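You operate a simulated robot arm through the tools that you are given. There is no shell and no other tool. Be economical: measure what you need, move in short steps, check, and stop when the job is done.

The job below is to be done with a simulated two-armed robot. You get a single attempt, and the scene is never put back.

## Task
Put the yellow jug on the top of the brown table away on the top of the steel table. Push the sliding cupboard door shut. Take the short black roll and leave it on the ledge by the pump. Pick up the grey tub with one hand, pass it to the other hand and put it on the shelf under the wall cupboard. Put two of the yellow blocks from the green bench before the grey oven on the middle of the plywood table. The order is free. Set down upright: yellow jug.

Only the result counts: the job must be done as asked and must still hold three seconds after the hand-in. Knocking over, shifting, dropping, spilling or breaking anything else fails it.

## Robot
Two 7-joint arms with fingered hands on one trunk, on a base that drives. Base frame: it is fixed to the floor where the robot stands at the start and does not move with it; the origin is under the middle of the robot, x ahead of it, y to its left, z up; the surface under the hand at the start is at about z = 0.76. Lengths are in m, angles in rad, forces in N, time in s.
The left shoulder is at the start at [0.07, 0.157, 1.139], the right one opposite. With the tool pointing down near the work surface each hand reaches from about 0.3 to 0.9 m from the robot's upright axis, wherever it stands, measured 20 degrees to its own side. Places, roughly: grey tub (10x10x10 cm) [3.1, -3.3, 0.8]; ledge by the pump (17x16 cm) [0.82, -3.24, 0.56]; middle of the plywood table [-2.2, 6.5, 0.8]; shelf under the wall cupboard (22x58 cm) [3.12, -0.72, 0.96]; short black roll (6x6x14 cm) [2.7, -3.1, 0.9]; sliding cupboard door [3.1, -0.6, 1.7]; top of the steel table [-5, 9.8, 0.8]; yellow block [-4.75, 6, 0.75]; yellow jug (13x8x15 cm) [0.5, 0.2, 0.8]. Payload 5 kg a hand.
The tool frame of a hand sits at the grasp point between the pads (the TCP): z along the fingers, y along the line on which they close. The tips reach 0.031 m beyond it. The gripper opens to 0.156 m. The gripper's body begins 0.088 m behind the TCP. The gripper is a hand of 4 fingers: y runs from the thumb to the fingers, the wrist lies at [0, 0, -0.249] in the tool frame, and closing takes about 1.5 s.
Orientation is that of the tool frame in the base frame, as [roll, pitch, yaw] about the fixed x, y, z axes, in that order (R = Rz(yaw) Ry(pitch) Rx(roll)). With the fingers straight down and closing along the base's y, the tool's x points along the base's -x, its y along +y and its z along -z.

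## Interface
- The arms move only by the tool move_arm. It takes "left_deltas", "right_deltas" or both (then of equal length, played together; a hand with none holds still); each is text: rows parted by semicolons, each of 7 numbers parted by spaces: the opening, from 0 (shut) to 1 (fully open), then the shift along the tool's x, y, z in m, then the turn, a rotation vector about the tool's x, y, z in rad. In form: grip x y z rx ry rz; .... A call has 1 to 20 rows; each row is the pose to reach, as a shift and turn from the pose commanded when the call began, along the tool's axes at that moment. Rows are played at 5 a second. More than 0.05 m and 0.15 rad between two rows, or a gripper value outside its range, and nothing of the call is played. Where a pose cannot be reached the arm comes as near as it can. A force on the tool above 40 N (or 10 N above the force at the start of the call, whichever is more), or a blocked arm, ends the call early, and 0.2 s more pass. Each finger travels about 0.108 m/s and halts on what it meets, pressing with about 29 N; the grip force reading is that of the motor and also rises with nothing between the fingers. The clock runs only during rows and for 0.2 s after the last one: add rows that repeat a pose to give the fingers time. It gives the time, the measured TCP pose, the force on the tool (base axes), the opening and the grip force at its end, in the units of the frame above (readings bear some noise), with the torque about the TCP (base axes, N m) and any sound that the robot's microphone picked up.
- Cameras (640 x 400 px; columns grow to the right, rows downward): "scene" is now at [0.1256, 0.0344, 1.361]; the picture's right is [0.44, -0.90, 0.00], its down [-0.58, -0.28, -0.77] and it looks along [0.69, 0.34, -0.64] (base axes); focal length 254 px, centre (320, 200). "left" rides on the left gripper at [-0.072, 0.002, -0.111] in its tool frame; the picture's right is [-0.02, -1.00, 0.00], its down [0.84, -0.02, -0.54] and it looks along [0.54, -0.01, 0.84] (tool axes); focal length 234 px, centre (320, 200). "right" rides on the right gripper at [0.072, 0.002, -0.111] in its tool frame; the picture's right is [-0.02, 1.00, 0.00], its down [-0.84, -0.02, -0.55] and it looks along [-0.54, -0.01, 0.84] (tool axes); focal length 234 px, centre (320, 200). There is no depth. A picture from a camera that has moved, and an enlarged one, comes with that camera's place and axes in the base frame and with its lens.
- capture(camera): a new picture of that camera. No time passes.
- move_column(by): slides the trunk up (or, below 0, down) by that many m; the arms and the scene camera ride with it, the base frame stays. It gives what a move gives, with no picture.
- base_move(legs): drives the robot by 1 to 6 legs, each [ahead, turn to the left] in m and rad, along the robot's own axes; the way and the turn of a leg run together, so that a leg with both is an arc; at most 1.5 m and 3.142 rad a leg. The arms and the cameras ride along, it lands a little off, and it stops where it bumps. It gives what a move gives.
- preshape(shape, hand): the hand has 4 fingers and takes this shape, open, in about a second: jaw (thumb against the fingers, like two jaws); tri (thumb and two fingers); tip (a fingertip pinch); poke (one finger out to press); point (the index stretched); flat (the hand flat); cup (the hand cupped); fist (a fist). The gripper value then closes the fingers along that shape, each until it touches; the sizes above hold for jaw. It gives what a move gives, with no picture.
- aim_head(pan, tilt): turns the head with the scene camera to pan (to the left, within 1.501 rad either way) and tilt (down, from -0.506 to 1.204), counted from straight ahead of the robot. It gives what a move gives.
- close_up(camera, box): a new picture of the part [left, top, right, bottom] of that camera's present view, enlarged. No time passes.
- sign_off(): hands the job in; it is judged then, once.

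Go step by step. Nothing tells you exact positions but the pictures and the camera data: compare them with the known pose of the tool, close in by small moves and look again before you grip or let go. The budget is 186 turns and 166 pictures, counting those below and the enlarged ones. Unless the task says otherwise, let go and move clear before handing in.

The tools are called after "Emit:" as a command line: name --argument value ..., lists and objects as JSON in quotes. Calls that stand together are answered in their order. move_arm: Moves the arms, as the interface text tells. Its arguments: {"type":"object","properties":{"left_deltas":{"type":"string"},"right_deltas":{"type":"string"}},"required":[]} The other tools are called the same way: move_column (by) slides the trunk up or down; preshape (shape, hand) gives the hand a shape; base_move (legs) drives the base; aim_head (pan, tilt) turns the head that bears the scene camera; capture (camera) takes a picture; close_up (camera, box) takes an enlarged picture of a part of a camera's view; sign_off () hands the job in.

At the start:

```text
time: 0.0
left_tcp_pos: [0.5597, 0.4867, 1.0908]
left_orientation: [-3.141, 0.001, 3.141]
left_force: [0.3, -0.8, -0.5]
left_wrist_torque: [-0.02, -0.03, 0.01]
left_opening: 0.156
left_grasp_force: 0.1
left_shape: jaw
right_tcp_pos: [0.6172, 0.0091, 0.9976]
right_orientation: [-3.14, -0.001, -3.141]
right_force: [0.4, -1.0, -0.2]
right_wrist_torque: [0.0, 0.01, -0.01]
right_opening: 0.1559
right_grasp_force: 0.2
right_shape: jaw
trunk travel left (down, up): [-0.525, 0.415]
robot x, y, heading: [0.0032, 0.0012, -0.002]
head pan, tilt: [0.452, 0.695]
```

scene: 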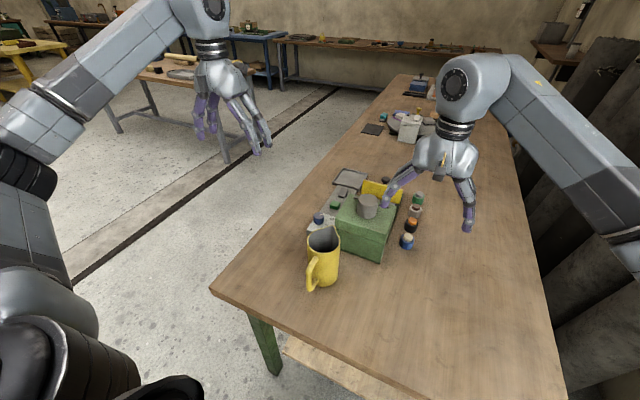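
right: 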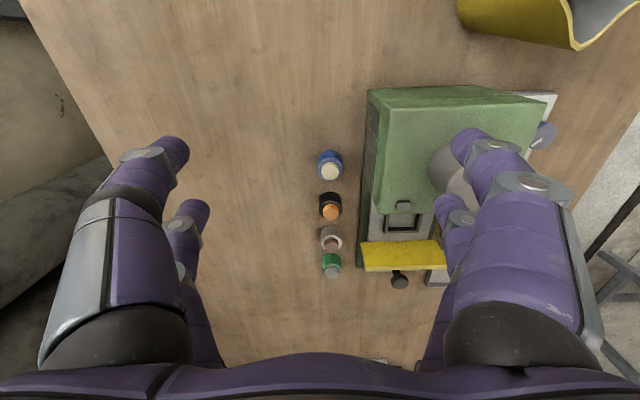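
left: 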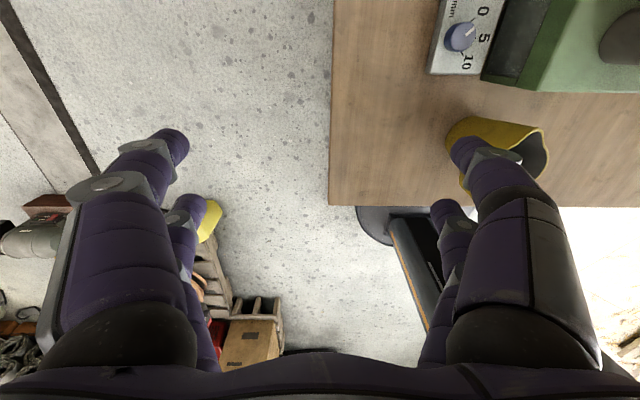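

The yellow jug stands near [0.47, 0.19] on the brown table in front of me. I'll look closer at it and around the room first.

Emit:
close_up --camera "scene" --box '[240, 150, 440, 310]'

Emit:
aim_head --pan 1.5 --tilt 0.3

Emit:
capture --camera "scene"

Emit:
aim_head --pan 0.5 --tilt 0.2

Emit:
capture --camera "scene"

Emit:
aim_head --pan -1.0 --tilt 0.3

Emit:
capture --camera "scene"

```text
2.50 times, centred on (340, 230) of scene
camera zoom: at [0.1256, 0.0344, 1.361], right [0.44, -0.9, 0.0], down [-0.58, -0.28, -0.77], along [0.69, 0.34, -0.64], focal length 635 px, centre (270, 125)
```

zoom: 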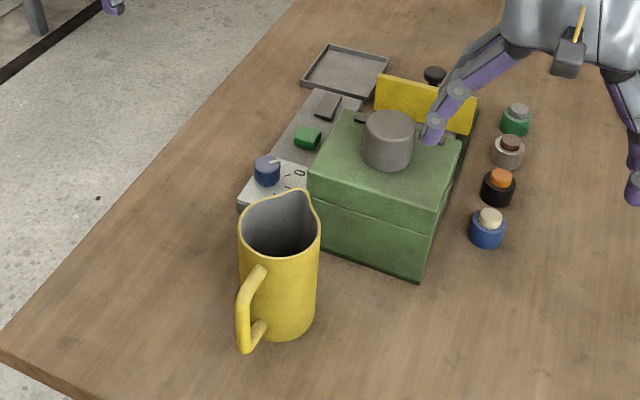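

```text
time: 1.3
left_tcp_pos: [0.5582, 0.4867, 1.0904]
left_orientation: [3.141, 0.0, -3.139]
left_force: [-1.0, -0.9, 0.0]
left_wrist_torque: [-0.03, 0.0, -0.01]
left_opening: 0.1557
left_grasp_force: 0.0
left_shape: jaw
right_tcp_pos: [0.6161, 0.0115, 0.9971]
right_orientation: [-3.138, 0.001, -3.141]
right_force: [0.1, -0.7, -0.2]
right_wrist_torque: [0.01, -0.01, 0.03]
right_opening: 0.1559
right_grasp_force: 0.1
right_shape: jaw
trunk travel left (down, up): [-0.525, 0.415]
robot x, y, heading: [0.0001, -0.0038, 0.0]
head pan, tilt: [1.499, 0.3]
```

```text
161 pictures are left
camera scene: at [0.0557, 0.0904, 1.3967], right [1.0, -0.07, 0.0], down [-0.02, -0.3, -0.96], along [0.07, 0.95, -0.3], focal length 254 px, centre (320, 200)
```

scene: 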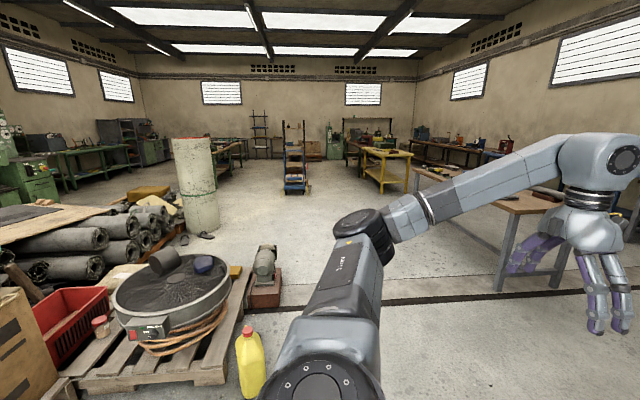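

```text
time: 2.6
left_tcp_pos: [0.5574, 0.4856, 1.0921]
left_orientation: [3.141, -0.001, -3.141]
left_force: [0.5, 0.0, 0.1]
left_wrist_torque: [0.01, -0.01, -0.02]
left_opening: 0.1558
left_grasp_force: 0.0
left_shape: jaw
right_tcp_pos: [0.6167, 0.0105, 0.9977]
right_orientation: [-3.139, -0.002, 3.14]
right_force: [-0.3, -0.1, 0.1]
right_wrist_torque: [-0.03, -0.01, -0.01]
right_opening: 0.1558
right_grasp_force: 0.1
right_shape: jaw
trunk travel left (down, up): [-0.525, 0.415]
robot x, y, heading: [-0.0008, -0.0025, -0.006]
head pan, tilt: [0.499, 0.201]
```

```text
160 pictures are left
camera scene: at [0.1307, 0.042, 1.406], right [0.48, -0.88, 0.0], down [-0.18, -0.1, -0.98], along [0.86, 0.47, -0.2], focal length 254 px, centre (320, 200)
```

scene: 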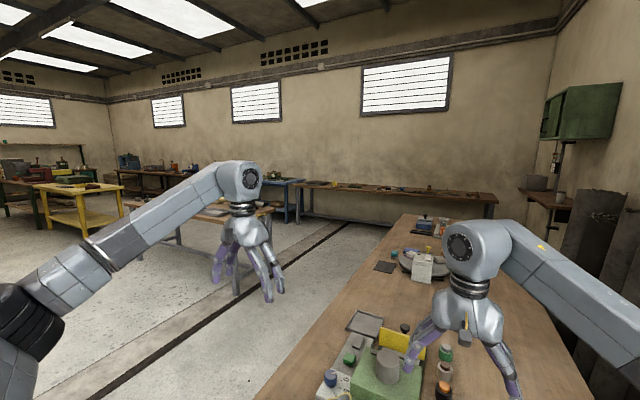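

```text
time: 4.2
left_tcp_pos: [0.5583, 0.4863, 1.0911]
left_orientation: [-3.14, -0.001, 3.141]
left_force: [-0.9, 0.2, -0.8]
left_wrist_torque: [0.01, -0.04, 0.01]
left_opening: 0.1558
left_grasp_force: 0.1
left_shape: jaw
right_tcp_pos: [0.6168, 0.0096, 0.9976]
right_orientation: [-3.14, 0.0, 3.141]
right_force: [-0.5, 0.0, -0.4]
right_wrist_torque: [-0.03, -0.01, 0.03]
right_opening: 0.1561
right_grasp_force: 0.0
right_shape: jaw
trunk travel left (down, up): [-0.525, 0.415]
robot x, y, heading: [-0.001, -0.0028, -0.001]
head pan, tilt: [-1.0, 0.3]
```

```text
159 pictures are left
camera scene: at [0.0995, -0.0812, 1.3967], right [-0.84, -0.54, 0.0], down [-0.16, 0.25, -0.96], along [0.52, -0.8, -0.3], focal length 254 px, centre (320, 200)
```

scene: 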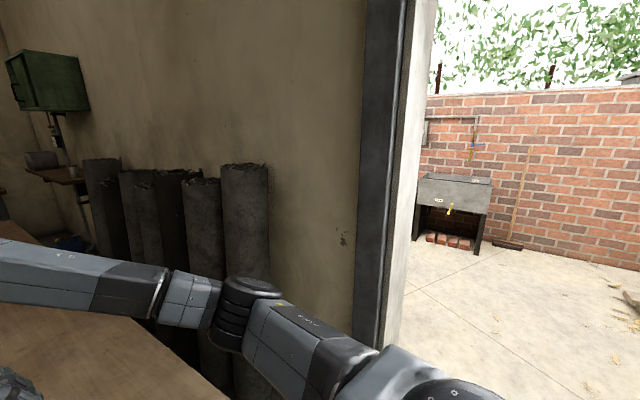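

The room is now clear to me: yard through the doorway on the right, cupboard on the right wall, benches to the far left. I'll move the right hand aside and bring the left hand above the jug (~[0.488, 0.20]).

Emit:
move_arm --left_deltas "1 0.01 -0.04 0 0 0 0;1 0.02 -0.08 0 0 0 0;1 0.03 -0.12 0 0 0 0;1 0.04 -0.16 0 0 0 0;1 0.05 -0.20 0 0 0 0;1 0.06 -0.24 0.0 0 0 0;1 0.07 -0.285 0 0 0 0" --right_deltas "1 0 -0.03 -0.01 0 0 0;1 0 -0.06 -0.02 0 0 0;1 0 -0.09 -0.03 0 0 0;1 0 -0.12 -0.04 0 0 0;1 0 -0.15 -0.05 0 0 0;1 0 -0.15 -0.05 0 0 0;1 0 -0.15 -0.05 0 0 0"

Emit:
capture --camera "left"

Emit:
aim_head --pan 0.3 --tilt 0.9

Emit:
capture --camera "scene"

```text
time: 5.8
left_tcp_pos: [0.4867, 0.1971, 1.0897]
left_orientation: [3.14, -0.001, 3.141]
left_force: [0.3, -1.0, -0.8]
left_wrist_torque: [0.04, -0.03, 0.0]
left_opening: 0.1562
left_grasp_force: 0.0
left_shape: jaw
right_tcp_pos: [0.6167, -0.1407, 1.0492]
right_orientation: [3.139, 0.0, -3.14]
right_force: [0.6, -1.0, -0.4]
right_wrist_torque: [0.05, -0.02, 0.03]
right_opening: 0.1561
right_grasp_force: 0.1
right_shape: jaw
trunk travel left (down, up): [-0.525, 0.415]
robot x, y, heading: [0.0015, -0.0007, -0.0]
head pan, tilt: [-1.0, 0.3]
```

```text
158 pictures are left
camera left: at [0.5594, 0.2003, 1.2009], right [0.02, -1.0, 0.0], down [-0.84, -0.02, 0.54], along [-0.54, -0.01, -0.84], focal length 234 px, centre (320, 200)
```

left: 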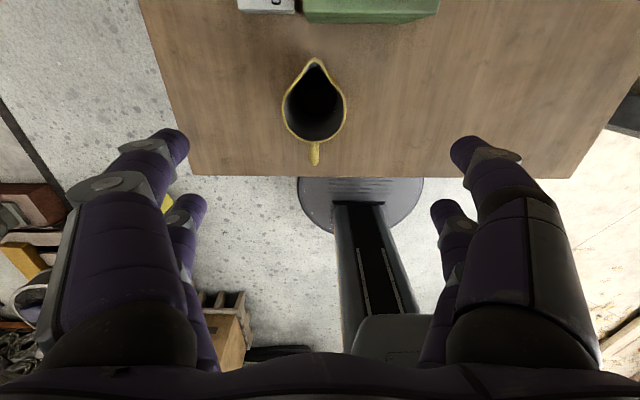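

```text
time: 7.2
left_tcp_pos: [0.4881, 0.2006, 1.0895]
left_orientation: [-3.141, 0.0, -3.141]
left_force: [-0.2, -0.8, 0.0]
left_wrist_torque: [0.0, 0.0, 0.02]
left_opening: 0.1559
left_grasp_force: 0.0
left_shape: jaw
right_tcp_pos: [0.6151, -0.1401, 1.0497]
right_orientation: [3.141, 0.0, -3.14]
right_force: [0.5, 0.1, 0.4]
right_wrist_torque: [0.02, 0.03, 0.0]
right_opening: 0.156
right_grasp_force: 0.0
right_shape: jaw
trunk travel left (down, up): [-0.525, 0.415]
robot x, y, heading: [0.0015, 0.0005, -0.003]
head pan, tilt: [0.3, 0.901]
```

```text
157 pictures are left
camera scene: at [0.1211, 0.0192, 1.3444], right [0.29, -0.96, 0.0], down [-0.75, -0.23, -0.62], along [0.59, 0.18, -0.78], focal length 254 px, centre (320, 200)
```

scene: 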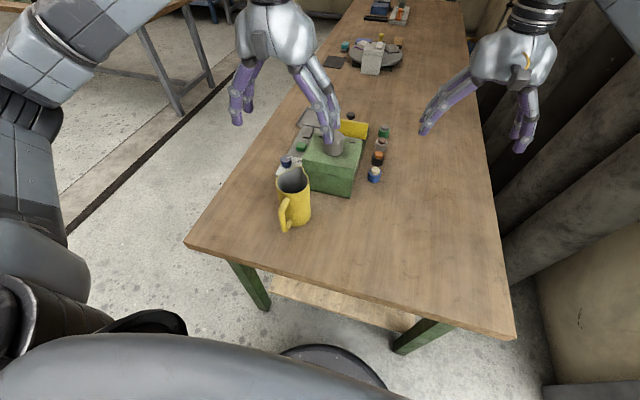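

The jug's handle points straight back at me, the fingers will straddle it along y. Lowering over it in steps.

Emit:
move_arm --left_deltas "1 -0.005 0.004 0.045 0 0 0;1 -0.005 0.004 0.09 0 0 0;1 -0.005 0.004 0.135 0 0 0"

Emit:
capture --camera "left"

Emit:
close_up --camera "scene" --box '[200, 100, 400, 240]'

```text
time: 8.0
left_tcp_pos: [0.492, 0.2088, 0.955]
left_orientation: [-3.139, 0.002, -3.141]
left_force: [0.7, 0.3, 0.2]
left_wrist_torque: [-0.02, -0.02, 0.02]
left_opening: 0.1561
left_grasp_force: 0.0
left_shape: jaw
right_tcp_pos: [0.6157, -0.1402, 1.0489]
right_orientation: [-3.139, 0.001, 3.141]
right_force: [0.3, 0.6, 0.1]
right_wrist_torque: [0.01, 0.02, 0.01]
right_opening: 0.156
right_grasp_force: 0.0
right_shape: jaw
trunk travel left (down, up): [-0.525, 0.415]
robot x, y, heading: [0.002, 0.0018, 0.0]
head pan, tilt: [0.3, 0.901]
```

```text
156 pictures are left
camera left: at [0.5633, 0.2106, 1.0668], right [0.02, -1.0, 0.0], down [-0.84, -0.02, 0.54], along [-0.54, -0.01, -0.84], focal length 234 px, centre (320, 200)
```

left: 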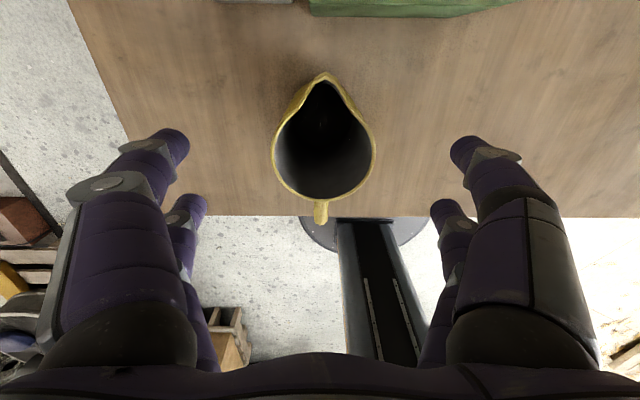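

```text
2.86 times, centred on (300, 170) of scene
camera zoom: at [0.1216, 0.0202, 1.3444], right [0.3, -0.96, 0.0], down [-0.75, -0.23, -0.62], along [0.59, 0.18, -0.78], focal length 725 px, centre (377, 286)
```

zoom: 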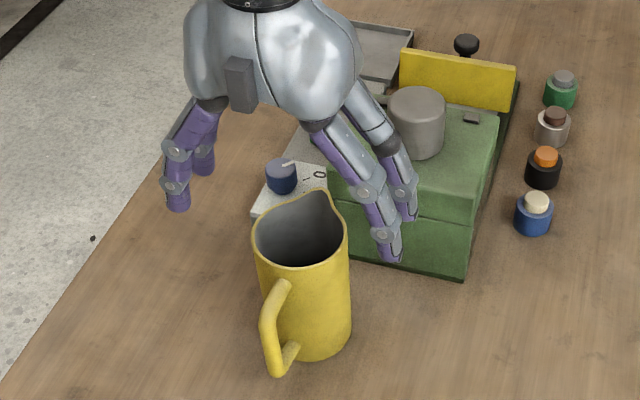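

The jug is centred between the fingers in y, about 6 mm further in x. Descending and closing.

Emit:
move_arm --left_deltas "1 -0.006 0 0.03 0 0 0;1 -0.006 0 0.06 0 0 0;1 -0.006 0 0.095 0 0 0;0.6 -0.006 0 0.095 0 0 0;0.3 -0.006 0 0.095 0 0 0;0.1 -0.006 0 0.095 0 0 0;0.1 -0.006 0 0.095 0 0 0;0.1 -0.006 0 0.095 0 0 0;0.1 -0.006 0 0.095 0 0 0;0.1 -0.006 0 0.095 0 0 0"

Emit:
close_up --camera "scene" --box '[200, 100, 400, 240]'

```text
time: 10.2
left_tcp_pos: [0.4979, 0.2049, 0.859]
left_orientation: [3.141, 0.001, 3.141]
left_force: [-1.0, 0.4, 1.0]
left_wrist_torque: [0.0, -0.03, 0.01]
left_opening: 0.0554
left_grasp_force: 28.9
left_shape: jaw
right_tcp_pos: [0.616, -0.1381, 1.0493]
right_orientation: [-3.14, -0.001, -3.141]
right_force: [0.6, -0.1, 0.0]
right_wrist_torque: [0.02, 0.01, 0.0]
right_opening: 0.156
right_grasp_force: 0.0
right_shape: jaw
trunk travel left (down, up): [-0.525, 0.415]
robot x, y, heading: [-0.0016, -0.0003, -0.0]
head pan, tilt: [0.3, 0.901]
```

```text
2.86 times, centred on (300, 170) of scene
camera zoom: at [0.1214, 0.0196, 1.3444], right [0.3, -0.96, 0.0], down [-0.75, -0.23, -0.62], along [0.59, 0.18, -0.78], focal length 725 px, centre (377, 286)
```

zoom: 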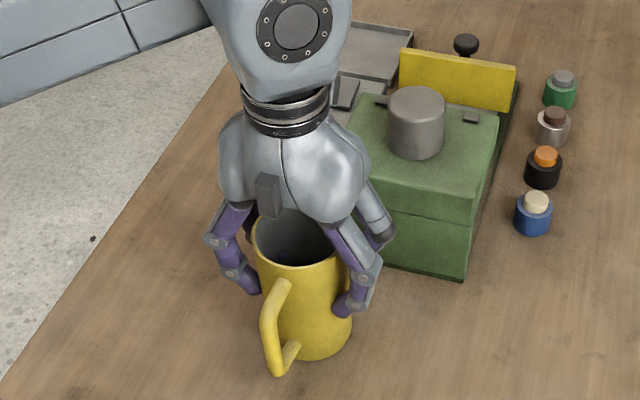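

Gripped at 29 N. Lifting straight up with the rest of the grip held.

Emit:
move_arm --left_deltas "0.1 0 0 -0.02 0 0 0;0.1 0 0 -0.05 0 0 0;0.1 0 0 -0.09 0 0 0;0.1 0 0 -0.13 0 0 0;0.1 0 0 -0.17 0 0 0;0.1 0 0 -0.20 0 0 0"

Emit:
capture --camera "scene"

```text
time: 11.6
left_tcp_pos: [0.4969, 0.2066, 1.0607]
left_orientation: [3.141, 0.0, -3.141]
left_force: [0.2, -0.3, -4.9]
left_wrist_torque: [0.0, -0.05, 0.0]
left_opening: 0.0552
left_grasp_force: 28.8
left_shape: jaw
right_tcp_pos: [0.6156, -0.14, 1.0502]
right_orientation: [3.141, 0.002, -3.141]
right_force: [-0.1, 0.1, -0.3]
right_wrist_torque: [0.03, 0.0, -0.02]
right_opening: 0.1559
right_grasp_force: 0.1
right_shape: jaw
trunk travel left (down, up): [-0.525, 0.415]
robot x, y, heading: [-0.0029, 0.0014, -0.003]
head pan, tilt: [0.3, 0.901]
```

```text
153 pictures are left
camera scene: at [0.1206, 0.019, 1.3444], right [0.3, -0.96, 0.0], down [-0.75, -0.23, -0.62], along [0.59, 0.18, -0.78], focal length 254 px, centre (320, 200)
```

scene: 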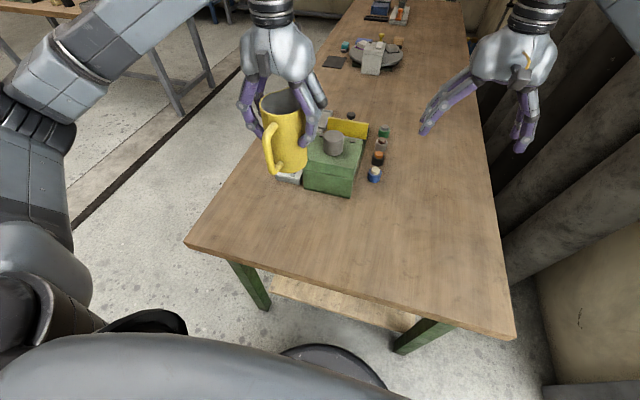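

The jug hangs freely in the left hand. Backing off the table, turning left, then driving to the gap between the brown table and the pallet.

Emit:
base_move --legs '[[-0.3, 0], [0, 1.1], [1.0, 0], [1.0, 0], [0, 0.6]]'

Emit:
aim_head --pan 0.2 --tilt 0.25

Emit:
capture --camera "scene"

```text
time: 27.6
left_tcp_pos: [0.3509, 2.2335, 1.061]
left_orientation: [-3.141, 0.001, -1.455]
left_force: [0.3, 1.0, -3.5]
left_wrist_torque: [0.04, -0.05, -0.01]
left_opening: 0.0551
left_grasp_force: 29.3
left_shape: jaw
right_tcp_pos: [0.6808, 2.3918, 1.0498]
right_orientation: [-3.141, 0.001, -1.454]
right_force: [-0.9, 0.2, -0.7]
right_wrist_torque: [0.03, -0.05, -0.02]
right_opening: 0.1557
right_grasp_force: 0.0
right_shape: jaw
trunk travel left (down, up): [-0.525, 0.415]
robot x, y, heading: [0.6171, 1.7572, 1.69]
head pan, tilt: [0.3, 0.901]
```

```text
time: 28.6
left_tcp_pos: [0.3511, 2.2344, 1.0617]
left_orientation: [3.141, -0.001, -1.454]
left_force: [-0.3, -0.4, -3.5]
left_wrist_torque: [0.04, 0.02, 0.02]
left_opening: 0.0552
left_grasp_force: 28.9
left_shape: jaw
right_tcp_pos: [0.6816, 2.3917, 1.049]
right_orientation: [-3.139, 0.0, -1.454]
right_force: [0.4, 0.5, -0.3]
right_wrist_torque: [0.0, -0.05, 0.02]
right_opening: 0.1559
right_grasp_force: 0.1
right_shape: jaw
trunk travel left (down, up): [-0.525, 0.415]
robot x, y, heading: [0.6153, 1.7658, 1.684]
head pan, tilt: [0.201, 0.25]
```

```text
152 pictures are left
camera scene: at [0.5778, 1.8992, 1.4013], right [0.95, 0.31, 0.0], down [0.08, -0.24, -0.97], along [-0.3, 0.92, -0.25], focal length 254 px, centre (320, 200)
```

scene: 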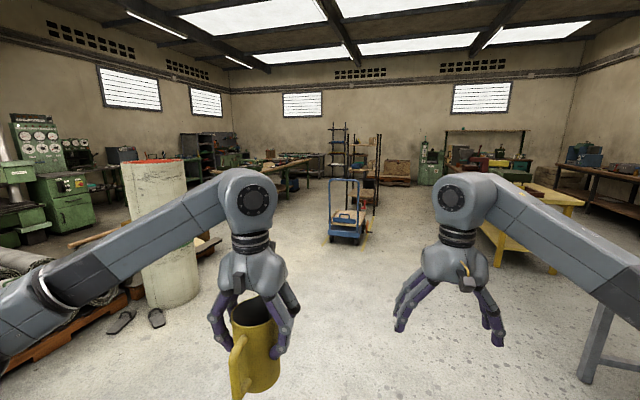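

Next I drive past the white column, keeping clear of the blue trolley, and look again.

Emit:
base_move --legs '[[0, 0.35], [1.1, 0], [1.0, 0]]'

Emit:
aim_head --pan 0.3 --tilt 0.25

Emit:
capture --camera "scene"

```text
time: 40.1
left_tcp_pos: [-0.7454, 3.9767, 1.061]
left_orientation: [3.141, -0.002, -1.086]
left_force: [-0.1, 0.9, -4.6]
left_wrist_torque: [0.02, 0.02, -0.01]
left_opening: 0.0549
left_grasp_force: 28.8
left_shape: jaw
right_tcp_pos: [-0.4945, 4.2426, 1.0502]
right_orientation: [-3.139, -0.001, -1.087]
right_force: [0.2, -0.1, -0.2]
right_wrist_torque: [-0.02, -0.01, -0.01]
right_opening: 0.1561
right_grasp_force: 0.1
right_shape: jaw
trunk travel left (down, up): [-0.525, 0.415]
robot x, y, heading: [-0.3305, 3.6308, 2.056]
head pan, tilt: [0.201, 0.25]
```

```text
time: 40.8
left_tcp_pos: [-0.7454, 3.9757, 1.061]
left_orientation: [-3.141, 0.002, -1.085]
left_force: [-0.2, -0.5, -3.8]
left_wrist_torque: [0.05, 0.03, -0.02]
left_opening: 0.0549
left_grasp_force: 29.2
left_shape: jaw
right_tcp_pos: [-0.4939, 4.2412, 1.0502]
right_orientation: [-3.139, 0.0, -1.086]
right_force: [1.0, 0.1, 0.4]
right_wrist_torque: [0.0, 0.01, 0.02]
right_opening: 0.1559
right_grasp_force: 0.0
right_shape: jaw
trunk travel left (down, up): [-0.525, 0.415]
robot x, y, heading: [-0.3309, 3.6326, 2.058]
head pan, tilt: [0.3, 0.25]
```

```text
151 pictures are left
camera scene: at [-0.421, 3.7403, 1.4013], right [0.71, 0.71, 0.0], down [0.17, -0.18, -0.97], along [-0.69, 0.69, -0.25], focal length 254 px, centre (320, 200)
```

scene: 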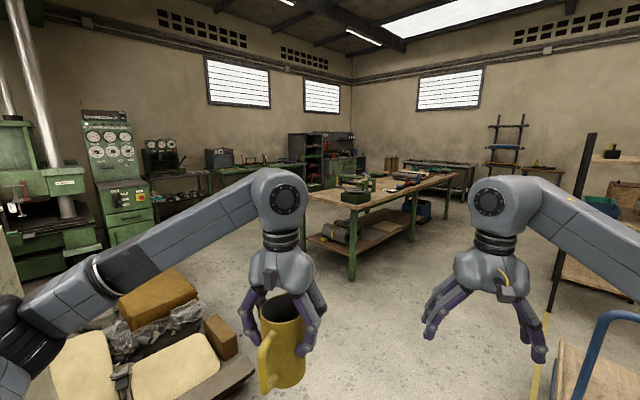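

The plywood table runs along y from about 5.5 (x about -2.6 to -1.8); the green bench and oven are on the far-left wall. I'll raise the trunk a little and go between the bag pallet and the table.

Emit:
move_column --by 0.12

Emit:
base_move --legs '[[0, 0.19], [1.3, 0], [0.4, 0], [0, 0.9], [1.5, 0], [0, -0.8]]'

Emit:
aim_head --pan 0.0 --tilt 0.3

Emit:
capture --camera "scene"

```text
time: 42.2
left_tcp_pos: [-0.7466, 3.9764, 1.1803]
left_orientation: [3.141, -0.002, -1.085]
left_force: [0.4, 0.3, -3.3]
left_wrist_torque: [0.05, 0.02, -0.03]
left_opening: 0.055
left_grasp_force: 29.0
left_shape: jaw
right_tcp_pos: [-0.4937, 4.2426, 1.169]
right_orientation: [-3.14, 0.002, -1.086]
right_force: [0.4, -0.3, -0.7]
right_wrist_torque: [0.0, 0.01, -0.01]
right_opening: 0.1558
right_grasp_force: 0.0
right_shape: jaw
trunk travel left (down, up): [-0.645, 0.295]
robot x, y, heading: [-0.3298, 3.6331, 2.051]
head pan, tilt: [0.3, 0.25]
```

```text
time: 63.0
left_tcp_pos: [-3.369, 5.1231, 1.1807]
left_orientation: [3.141, -0.002, -0.789]
left_force: [0.3, 0.4, -3.1]
left_wrist_torque: [-0.01, 0.05, -0.01]
left_opening: 0.055
left_grasp_force: 28.5
left_shape: jaw
right_tcp_pos: [-3.2063, 5.4509, 1.1701]
right_orientation: [-3.139, 0.0, -0.79]
right_force: [-0.7, -0.1, 0.5]
right_wrist_torque: [0.0, 0.01, -0.02]
right_opening: 0.1558
right_grasp_force: 0.1
right_shape: jaw
trunk travel left (down, up): [-0.645, 0.295]
robot x, y, heading: [-2.8733, 4.9149, 2.348]
head pan, tilt: [0.3, 0.25]
```

```text
time: 63.8
left_tcp_pos: [-3.3682, 5.1225, 1.1811]
left_orientation: [3.141, 0.0, -0.788]
left_force: [-0.7, 0.7, -3.6]
left_wrist_torque: [0.05, -0.01, 0.02]
left_opening: 0.0546
left_grasp_force: 28.7
left_shape: jaw
right_tcp_pos: [-3.2061, 5.4515, 1.1703]
right_orientation: [3.141, 0.0, -0.788]
right_force: [0.7, 0.5, -0.8]
right_wrist_torque: [0.0, 0.02, 0.01]
right_opening: 0.1559
right_grasp_force: 0.0
right_shape: jaw
trunk travel left (down, up): [-0.645, 0.295]
robot x, y, heading: [-2.8726, 4.9155, 2.346]
head pan, tilt: [0.0, 0.3]
```

```text
150 pictures are left
camera scene: at [-2.9738, 5.014, 1.5167], right [0.71, 0.7, 0.0], down [0.21, -0.21, -0.96], along [-0.67, 0.68, -0.3], focal length 254 px, centre (320, 200)
```

scene: 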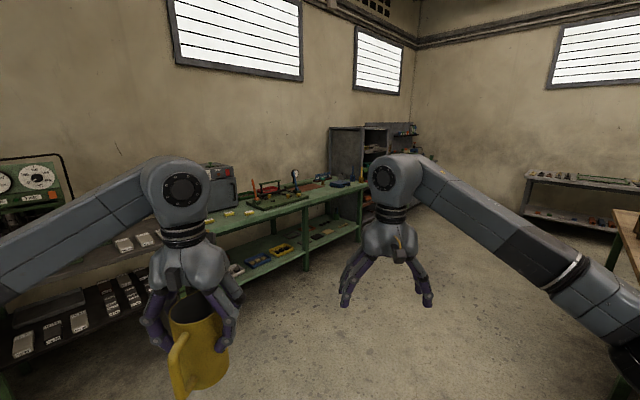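

Steel table must be behind the right arm, further along. I'll drive on up the aisle between the green bench and the plywood table and look.

Emit:
base_move --legs '[[0, -0.25], [0.9, 0], [0, -0.4], [1.4, 0], [0, 0.3]]'

Emit:
capture --camera "scene"

```text
time: 78.2
left_tcp_pos: [-3.8901, 7.4802, 1.1813]
left_orientation: [3.141, -0.001, -1.148]
left_force: [-0.5, -0.3, -3.7]
left_wrist_torque: [0.06, 0.0, 0.02]
left_opening: 0.0546
left_grasp_force: 28.4
left_shape: jaw
right_tcp_pos: [-3.6226, 7.7302, 1.1701]
right_orientation: [-3.141, 0.0, -1.15]
right_force: [-0.1, 0.1, -0.8]
right_wrist_torque: [0.0, 0.0, 0.01]
right_opening: 0.1559
right_grasp_force: 0.0
right_shape: jaw
trunk travel left (down, up): [-0.645, 0.295]
robot x, y, heading: [-3.4975, 7.1155, 1.996]
head pan, tilt: [0.0, 0.3]
```

```text
149 pictures are left
camera scene: at [-3.5575, 7.24, 1.5167], right [0.91, 0.41, 0.0], down [0.12, -0.27, -0.96], along [-0.39, 0.87, -0.3], focal length 254 px, centre (320, 200)
```

scene: 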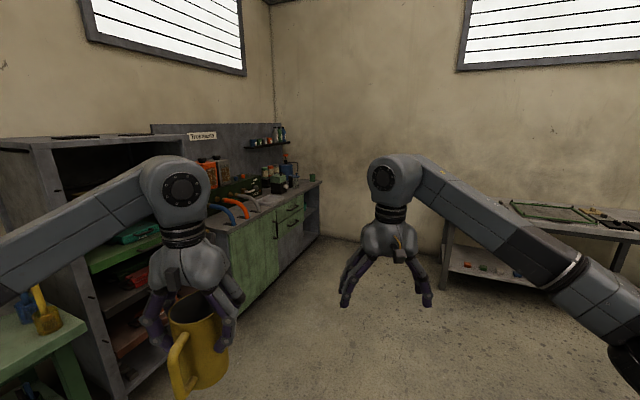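

The steel table is the grey-topped cabinet bench along the left wall. Zooming in on its top for free space.

Emit:
close_up --camera "scene" --box '[180, 110, 340, 260]'

```text
2.67 times, centred on (260, 185) of scene
camera zoom: at [-3.5575, 7.24, 1.5167], right [0.91, 0.41, 0.0], down [0.12, -0.27, -0.96], along [-0.39, 0.87, -0.3], focal length 677 px, centre (480, 240)
```

zoom: 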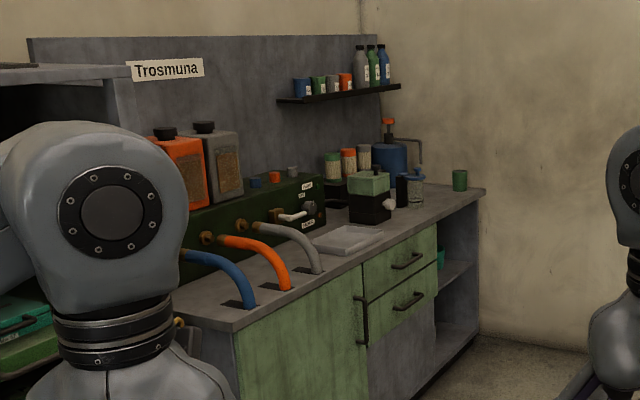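

There is free space on the front strip near the far end. Driving closer to face it.

Emit:
base_move --legs '[[0, -0.21], [1.1, 0], [1.0, 0], [0, 1.3]]'

Emit:
aim_head --pan -0.1 --tilt 0.5

Emit:
capture --camera "scene"

```text
time: 92.8
left_tcp_pos: [-4.4426, 8.984, 1.1808]
left_orientation: [-3.142, 0.0, -0.009]
left_force: [0.1, -0.6, -3.0]
left_wrist_torque: [0.04, 0.05, 0.04]
left_opening: 0.0547
left_grasp_force: 29.2
left_shape: jaw
right_tcp_pos: [-4.5571, 9.3336, 1.1706]
right_orientation: [3.142, -0.001, -0.009]
right_force: [0.0, -0.3, 0.6]
right_wrist_torque: [0.0, -0.01, -0.03]
right_opening: 0.1559
right_grasp_force: 0.1
right_shape: jaw
trunk travel left (down, up): [-0.645, 0.295]
robot x, y, heading: [-3.9428, 9.1859, 3.133]
head pan, tilt: [0.0, 0.3]
```

```text
time: 93.5
left_tcp_pos: [-4.4421, 8.9865, 1.1806]
left_orientation: [3.14, 0.001, -0.011]
left_force: [-0.1, -0.1, -3.3]
left_wrist_torque: [-0.02, 0.04, 0.01]
left_opening: 0.0544
left_grasp_force: 28.5
left_shape: jaw
right_tcp_pos: [-4.5555, 9.3328, 1.1694]
right_orientation: [-3.139, 0.001, -0.01]
right_force: [-0.1, 0.1, 0.0]
right_wrist_torque: [-0.03, 0.04, 0.0]
right_opening: 0.1561
right_grasp_force: 0.0
right_shape: jaw
trunk travel left (down, up): [-0.645, 0.295]
robot x, y, heading: [-3.944, 9.1878, 3.136]
head pan, tilt: [-0.099, 0.499]
```

```text
147 pictures are left
camera scene: at [-4.0838, 9.1941, 1.4983], right [0.11, 0.99, 0.0], down [0.48, -0.05, -0.88], along [-0.87, 0.1, -0.48], focal length 254 px, centre (320, 200)
```

scene: 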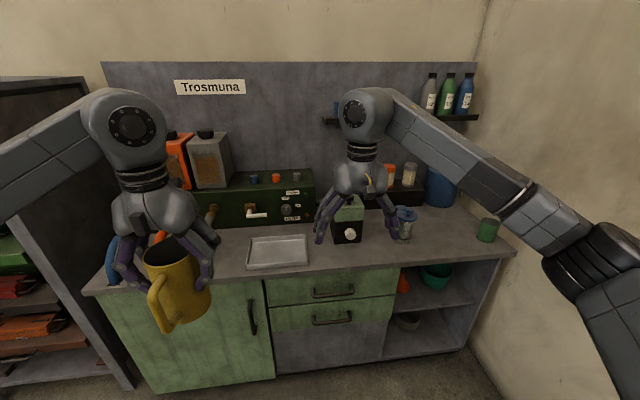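

Good spot: [-4.90, 9.845], between the jar and the green can near the far end. Positioning the base to face it with the left hand naturally in front.

Emit:
base_move --legs '[[0, -0.716], [0.47, 0], [0, -0.12]]'

Emit:
aim_head --pan 0.25 --tilt 0.7

Emit:
capture --camera "scene"

Emit:
capture --camera "left"

```text
time: 98.8
left_tcp_pos: [-4.7725, 9.7385, 1.1813]
left_orientation: [3.141, -0.001, -0.854]
left_force: [1.3, 0.1, -3.8]
left_wrist_torque: [0.02, 0.02, 0.0]
left_opening: 0.0543
left_grasp_force: 29.4
left_shape: jaw
right_tcp_pos: [-4.5884, 10.0549, 1.1694]
right_orientation: [-3.141, 0.001, -0.854]
right_force: [-0.2, 0.4, 0.6]
right_wrist_torque: [-0.02, 0.03, -0.04]
right_opening: 0.1559
right_grasp_force: 0.0
right_shape: jaw
trunk travel left (down, up): [-0.645, 0.295]
robot x, y, heading: [-4.2881, 9.5058, 2.291]
head pan, tilt: [-0.099, 0.499]
```

```text
time: 99.7
left_tcp_pos: [-4.7715, 9.7393, 1.1818]
left_orientation: [-3.14, 0.0, -0.853]
left_force: [-0.3, -0.5, -3.4]
left_wrist_torque: [0.06, 0.04, 0.0]
left_opening: 0.0545
left_grasp_force: 28.8
left_shape: jaw
right_tcp_pos: [-4.5883, 10.0552, 1.1697]
right_orientation: [3.141, 0.0, -0.854]
right_force: [-0.5, -0.3, -0.2]
right_wrist_torque: [0.01, 0.01, 0.0]
right_opening: 0.156
right_grasp_force: 0.0
right_shape: jaw
trunk travel left (down, up): [-0.645, 0.295]
robot x, y, heading: [-4.2854, 9.5005, 2.289]
head pan, tilt: [0.25, 0.7]
```

```text
146 pictures are left
camera scene: at [-4.3924, 9.5835, 1.4806], right [0.57, 0.82, 0.0], down [0.53, -0.37, -0.76], along [-0.63, 0.43, -0.64], focal length 254 px, centre (320, 200)
```

scene: 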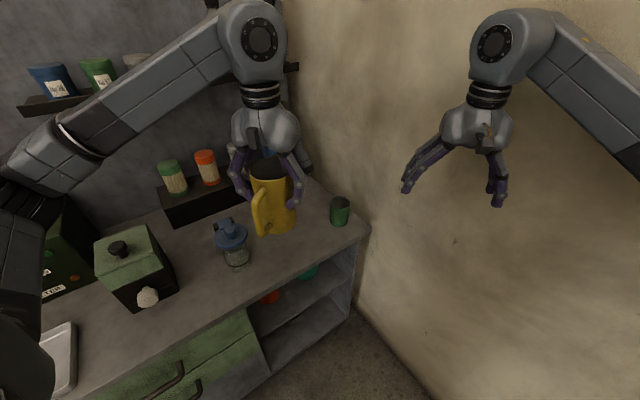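

```text
145 pictures are left
camera left: at [-4.8205, 9.7939, 1.2921], right [0.74, 0.68, 0.0], down [0.57, -0.62, 0.55], along [0.37, -0.4, -0.84], focal length 234 px, centre (320, 200)
```

left: 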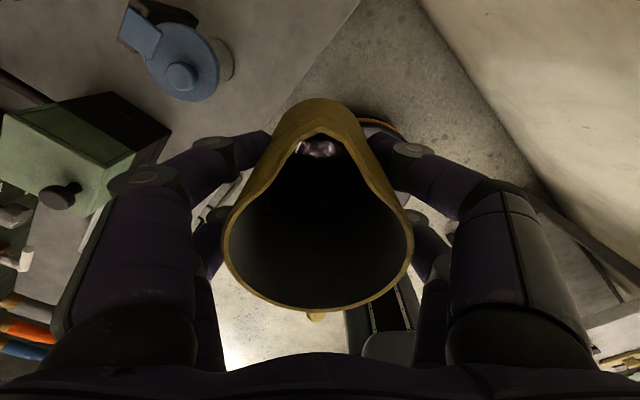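

The wall is closer than I thought to the right hand, so I pull that hand back. At the same time I bring the jug over [-4.91, 9.845].

Emit:
move_arm --left_deltas "0.1 -0.04 0.008 0 0 0 0;0.1 -0.08 0.016 0 0 0 0;0.1 -0.12 0.024 0 0 0 0;0.1 -0.171 0.034 0 0 0 0;0.1 -0.171 0.034 0.04 0 0 0;0.1 -0.171 0.034 0.08 0 0 0;0.1 -0.171 0.034 0.12 0 0 0;0.1 -0.171 0.034 0.16 0 0 0;0.1 -0.171 0.034 0.2 0 0 0" --right_deltas "1 0.03 0 0 0 0 0;1 0.06 0 0 0 0 0;1 0.09 0 0 0 0 0;1 0.12 0 0 0 0 0;1 0.15 0 0 0 0 0;1 0.15 0 0 0 0 0;1 0.15 0 0 0 0 0;1 0.15 0 0 0 0 0;1 0.15 0 0 0 0 0"

Emit:
close_up --camera "scene" --box '[160, 120, 400, 290]'

Emit:
capture --camera "left"

```text
refused: row 4 steps farther than a row can; nothing moved
```

```text
2.35 times, centred on (280, 205) of scene
camera zoom: at [-4.3924, 9.5835, 1.4806], right [0.57, 0.82, 0.0], down [0.53, -0.37, -0.76], along [-0.63, 0.43, -0.64], focal length 597 px, centre (414, 188)
```

zoom: 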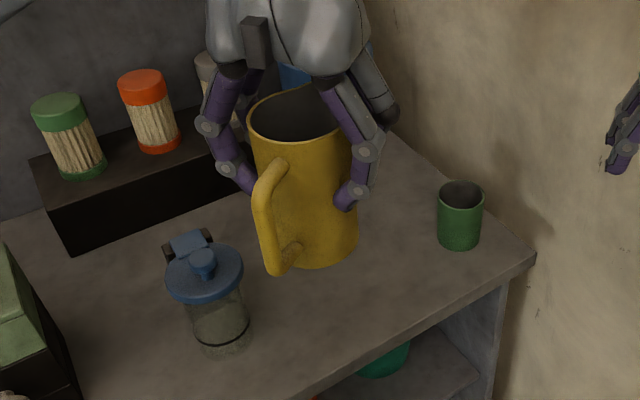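

```text
143 pictures are left
camera left: at [-4.8205, 9.7939, 1.2921], right [0.74, 0.68, 0.0], down [0.57, -0.62, 0.55], along [0.37, -0.4, -0.84], focal length 234 px, centre (320, 200)
```

left: 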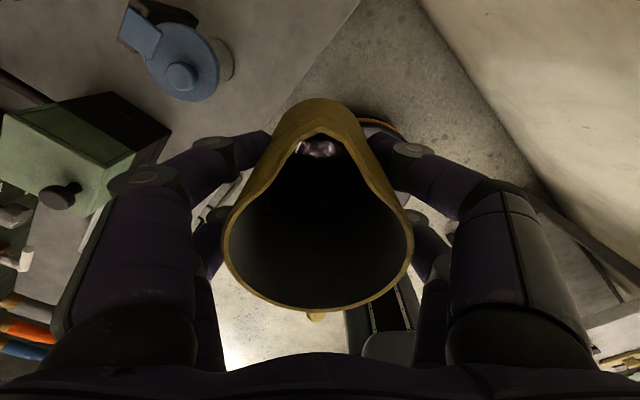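

Same move with smaller steps.

Emit:
move_arm --left_deltas "0.1 -0.04 0.008 0 0 0 0;0.1 -0.08 0.016 0 0 0 0;0.1 -0.12 0.024 0 0 0 0;0.1 -0.15 0.03 0 0 0 0;0.1 -0.171 0.034 0.03 0 0 0;0.1 -0.171 0.034 0.07 0 0 0;0.1 -0.171 0.034 0.11 0 0 0;0.1 -0.171 0.034 0.15 0 0 0;0.1 -0.171 0.034 0.19 0 0 0" --right_deltas "1 0.03 0 0 0 0 0;1 0.06 0 0 0 0 0;1 0.09 0 0 0 0 0;1 0.12 0 0 0 0 0;1 0.15 0 0 0 0 0;1 0.15 0 0 0 0 0;1 0.15 0 0 0 0 0;1 0.15 0 0 0 0 0;1 0.15 0 0 0 0 0"

Emit:
close_up --camera "scene" --box '[160, 120, 400, 290]'

Emit:
capture --camera "left"

```text
time: 101.7
left_tcp_pos: [-4.9097, 9.8503, 0.9885]
left_orientation: [-3.14, 0.002, -0.854]
left_force: [0.2, -0.4, -4.4]
left_wrist_torque: [0.03, -0.02, -0.02]
left_opening: 0.0544
left_grasp_force: 28.7
left_shape: jaw
right_tcp_pos: [-4.493, 9.943, 1.1689]
right_orientation: [-3.141, -0.001, -0.853]
right_force: [0.6, 0.6, 0.5]
right_wrist_torque: [-0.01, -0.03, 0.01]
right_opening: 0.1558
right_grasp_force: 0.1
right_shape: jaw
trunk travel left (down, up): [-0.645, 0.295]
robot x, y, heading: [-4.2903, 9.501, 2.289]
head pan, tilt: [0.25, 0.7]
```

```text
2.35 times, centred on (280, 205) of scene
camera zoom: at [-4.3938, 9.5839, 1.4804], right [0.57, 0.82, 0.0], down [0.53, -0.37, -0.76], along [-0.63, 0.43, -0.65], focal length 597 px, centre (414, 188)
```

zoom: 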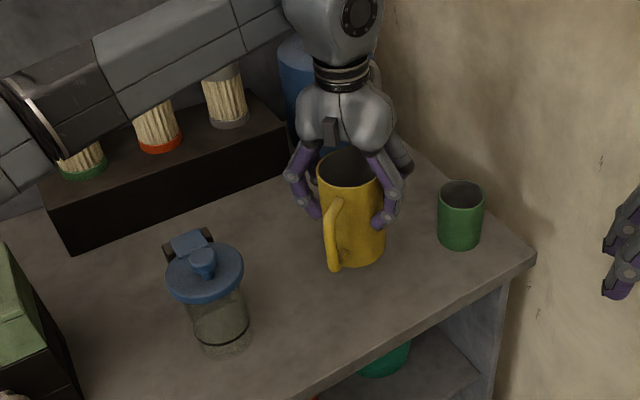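

```text
141 pictures are left
camera left: at [-4.9594, 9.9031, 1.0998], right [0.74, 0.68, 0.0], down [0.57, -0.62, 0.55], along [0.37, -0.4, -0.84], focal length 234 px, centre (320, 200)
```

left: 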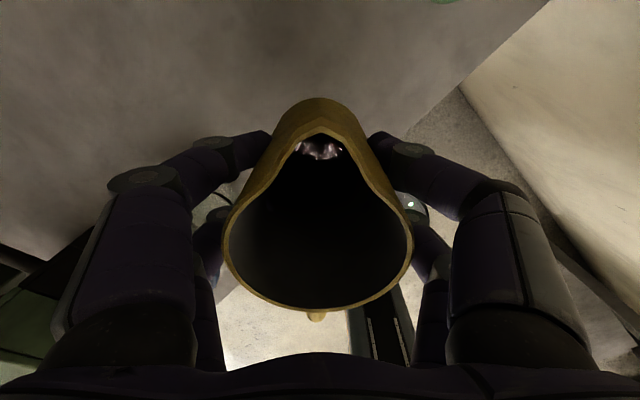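

The jug is over clear surface, a few cm above it. Lowering in small steps until contact.

Emit:
move_arm --left_deltas "0.1 0 0 0.025 0 0 0;0.1 0 0 0.05 0 0 0;0.1 0 0 0.062 0 0 0;0.1 0 0 0.07 0 0 0;0.1 0 0 0.078 0 0 0"

Emit:
close_up --camera "scene" --box '[240, 150, 380, 250]'

```text
time: 102.9
left_tcp_pos: [-4.9107, 9.8482, 0.913]
left_orientation: [-3.141, -0.001, -0.855]
left_force: [0.3, -0.4, -4.6]
left_wrist_torque: [0.03, 0.02, 0.02]
left_opening: 0.0542
left_grasp_force: 28.9
left_shape: jaw
right_tcp_pos: [-4.4906, 9.943, 1.1698]
right_orientation: [3.141, -0.001, -0.853]
right_force: [-0.7, -0.5, -0.5]
right_wrist_torque: [-0.01, 0.03, -0.01]
right_opening: 0.1557
right_grasp_force: 0.0
right_shape: jaw
trunk travel left (down, up): [-0.645, 0.295]
robot x, y, heading: [-4.2891, 9.4992, 2.285]
head pan, tilt: [0.25, 0.7]
```

```text
4.00 times, centred on (310, 200) of scene
camera zoom: at [-4.3928, 9.5833, 1.4805], right [0.57, 0.82, 0.0], down [0.53, -0.37, -0.76], along [-0.63, 0.43, -0.64], focal length 1015 px, centre (360, 200)
```

zoom: 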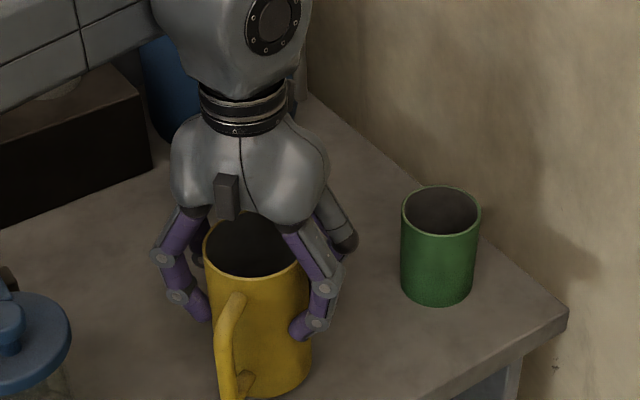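

Not touching yet; continuing in 6 mm steps.

Emit:
move_arm --left_deltas "0.1 0 0 0.005 0 0 0;0.1 0 0 0.01 0 0 0;0.1 0 0 0.013 0 0 0"

```text
time: 103.7
left_tcp_pos: [-4.9099, 9.8484, 0.8991]
left_orientation: [-3.141, -0.003, -0.852]
left_force: [0.1, 0.2, -3.8]
left_wrist_torque: [0.03, 0.04, -0.03]
left_opening: 0.0543
left_grasp_force: 28.7
left_shape: jaw
right_tcp_pos: [-4.4902, 9.9425, 1.171]
right_orientation: [3.141, 0.001, -0.853]
right_force: [0.6, 0.2, -0.1]
right_wrist_torque: [-0.02, -0.01, 0.01]
right_opening: 0.1561
right_grasp_force: 0.2
right_shape: jaw
trunk travel left (down, up): [-0.645, 0.295]
robot x, y, heading: [-4.2903, 9.5016, 2.288]
head pan, tilt: [0.25, 0.7]
```

Emit:
move_arm --left_deltas "0.1 0 0 0.004 0 0 0;0.1 0 0 0.008 0 0 0"

Emit:
close_up --camera "scene" --box '[240, 170, 380, 270]'

```text
time: 104.3
left_tcp_pos: [-4.9095, 9.8469, 0.897]
left_orientation: [-3.139, 0.008, -0.855]
left_force: [-1.1, -0.2, 22.6]
left_wrist_torque: [-0.05, 0.0, -0.01]
left_opening: 0.0546
left_grasp_force: 29.0
left_shape: jaw
right_tcp_pos: [-4.4887, 9.9411, 1.1721]
right_orientation: [-3.141, 0.001, -0.853]
right_force: [0.6, 0.8, 0.1]
right_wrist_torque: [-0.03, 0.02, -0.03]
right_opening: 0.156
right_grasp_force: 0.1
right_shape: jaw
trunk travel left (down, up): [-0.645, 0.295]
robot x, y, heading: [-4.2877, 9.5024, 2.284]
head pan, tilt: [0.25, 0.7]
```

```text
4.00 times, centred on (310, 220) of scene
camera zoom: at [-4.3898, 9.5815, 1.4813], right [0.57, 0.82, 0.0], down [0.53, -0.37, -0.77], along [-0.63, 0.43, -0.64], focal length 1015 px, centre (360, 120)
```

zoom: 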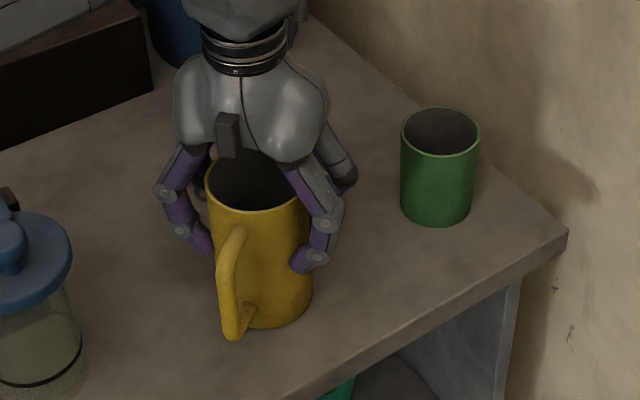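

Contact (about 26 N on the table). Easing pressure, opening, and rising straight up.

Emit:
move_arm --left_deltas "0.1 0 0 -0.003 0 0 0;0.4 0 0 -0.004 0 0 0;0.6 0 0 -0.004 0 0 0;0.75 0 0 -0.004 0 0 0;0.75 0 0 -0.004 0 0 0;0.75 0 0 -0.004 0 0 0;0.75 0 0 -0.004 0 0 0"

Emit:
close_up --camera "scene" --box '[240, 170, 380, 270]'

Emit:
capture --camera "left"

```text
time: 105.9
left_tcp_pos: [-4.9099, 9.8457, 0.8961]
left_orientation: [3.142, 0.0, -0.855]
left_force: [0.5, 0.5, 0.6]
left_wrist_torque: [-0.01, -0.04, 0.0]
left_opening: 0.1168
left_grasp_force: 0.1
left_shape: jaw
right_tcp_pos: [-4.4901, 9.9415, 1.1694]
right_orientation: [3.141, -0.001, -0.855]
right_force: [0.2, 0.1, 0.6]
right_wrist_torque: [-0.01, 0.0, 0.01]
right_opening: 0.1559
right_grasp_force: 0.2
right_shape: jaw
trunk travel left (down, up): [-0.645, 0.295]
robot x, y, heading: [-4.2868, 9.4987, 2.289]
head pan, tilt: [0.25, 0.7]
```

```text
4.00 times, centred on (310, 220) of scene
camera zoom: at [-4.392, 9.5829, 1.4806], right [0.57, 0.82, 0.0], down [0.53, -0.37, -0.76], along [-0.63, 0.43, -0.64], focal length 1015 px, centre (360, 120)
```

zoom: 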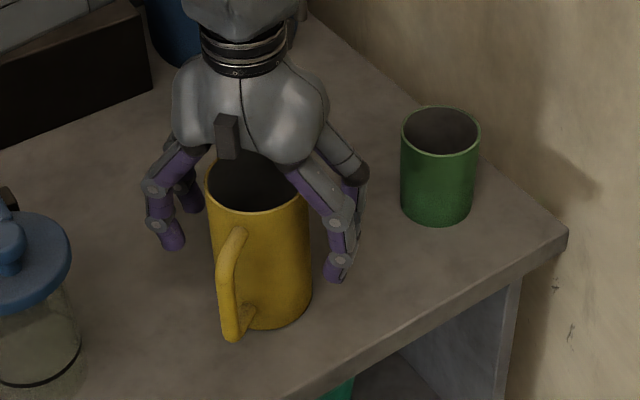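

```text
137 pictures are left
camera left: at [-4.9584, 9.9, 1.0074], right [0.74, 0.68, 0.0], down [0.57, -0.62, 0.54], along [0.37, -0.4, -0.84], focal length 234 px, centre (320, 200)
```

left: 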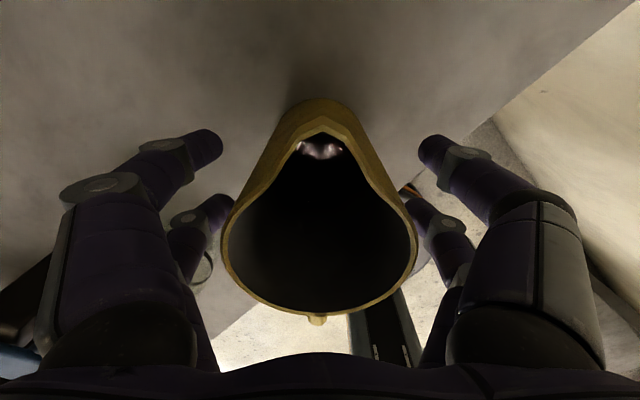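

The jug stands free. Raising the hand and pulling back to the carry pose.

Emit:
move_arm --left_deltas "0.75 0 0 -0.04 0 0 0;0.75 0 0 -0.08 0 0 0;0.75 0 0 -0.12 0 0 0;0.75 0 0 -0.16 0 0 0;0.75 0 0 -0.2 0 0 0;0.75 0 0 -0.24 0 0 0;1 0 0 -0.28 0 0 0;1 0.04 0 -0.28 0 0 0;1 0.08 0 -0.28 0 0 0;1 0.12 0 -0.28 0 0 0;1 0.16 0 -0.28 0 0 0;1 0.2 0 -0.28 0 0 0"

Emit:
capture --camera "scene"

```text
time: 108.5
left_tcp_pos: [-4.7751, 9.6926, 1.1767]
left_orientation: [-3.141, 0.001, -0.854]
left_force: [0.8, -0.4, 0.6]
left_wrist_torque: [0.03, 0.06, -0.03]
left_opening: 0.1558
left_grasp_force: 0.0
left_shape: jaw
right_tcp_pos: [-4.4901, 9.9418, 1.1704]
right_orientation: [3.141, 0.002, -0.854]
right_force: [0.2, 0.0, 0.3]
right_wrist_torque: [0.01, 0.04, 0.0]
right_opening: 0.156
right_grasp_force: 0.1
right_shape: jaw
trunk travel left (down, up): [-0.645, 0.295]
robot x, y, heading: [-4.2839, 9.4987, 2.293]
head pan, tilt: [0.25, 0.7]
```

```text
136 pictures are left
camera scene: at [-4.3912, 9.5814, 1.4808], right [0.57, 0.82, 0.0], down [0.53, -0.37, -0.77], along [-0.63, 0.44, -0.64], focal length 254 px, centre (320, 200)
```

scene: 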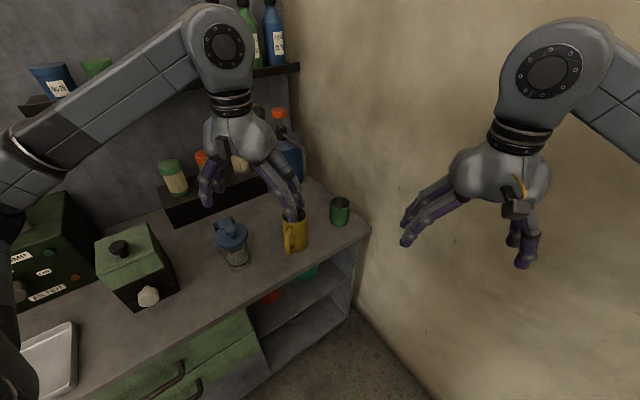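

Jug is on the steel table, upright. Next: back off, return down the aisle to face the green bench at the oven.

Emit:
base_move --legs '[[-0.47, 0], [0, 2.55], [1.45, 0], [1.42, 0], [0, -1.7]]'

Emit:
aim_head --pan 0.0 --tilt 0.5

Emit:
capture --camera "scene"

```text
time: 135.1
left_tcp_pos: [-4.0532, 6.0429, 1.1767]
left_orientation: [3.142, 0.001, -0.025]
left_force: [0.3, 0.2, 0.2]
left_wrist_torque: [-0.05, 0.0, -0.01]
left_opening: 0.1558
left_grasp_force: 0.0
left_shape: jaw
right_tcp_pos: [-4.0428, 6.4223, 1.17]
right_orientation: [3.14, 0.002, -0.025]
right_force: [0.4, -0.1, 0.5]
right_wrist_torque: [0.03, 0.0, -0.01]
right_opening: 0.1558
right_grasp_force: 0.0
right_shape: jaw
trunk travel left (down, up): [-0.645, 0.295]
robot x, y, heading: [-3.5813, 6.2721, 3.116]
head pan, tilt: [0.25, 0.7]
```

```text
time: 135.9
left_tcp_pos: [-4.0524, 6.043, 1.1773]
left_orientation: [3.141, 0.001, -0.025]
left_force: [0.2, -0.6, -0.3]
left_wrist_torque: [0.01, 0.0, 0.0]
left_opening: 0.1558
left_grasp_force: 0.0
left_shape: jaw
right_tcp_pos: [-4.0424, 6.4212, 1.1698]
right_orientation: [-3.141, 0.001, -0.022]
right_force: [-0.5, 0.3, -0.5]
right_wrist_torque: [-0.02, 0.01, -0.01]
right_opening: 0.1559
right_grasp_force: 0.0
right_shape: jaw
trunk travel left (down, up): [-0.645, 0.295]
robot x, y, heading: [-3.5792, 6.2731, 3.122]
head pan, tilt: [0.0, 0.499]
```

```text
135 pictures are left
camera scene: at [-3.7226, 6.273, 1.4982], right [0.02, 1.0, 0.0], down [0.48, -0.01, -0.88], along [-0.88, 0.02, -0.48], focal length 254 px, centre (320, 200)
```

scene: 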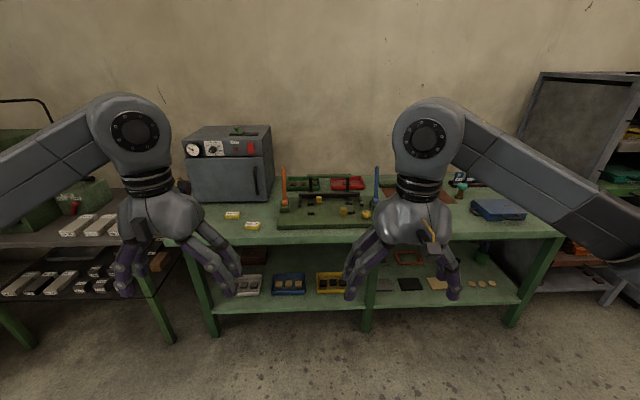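

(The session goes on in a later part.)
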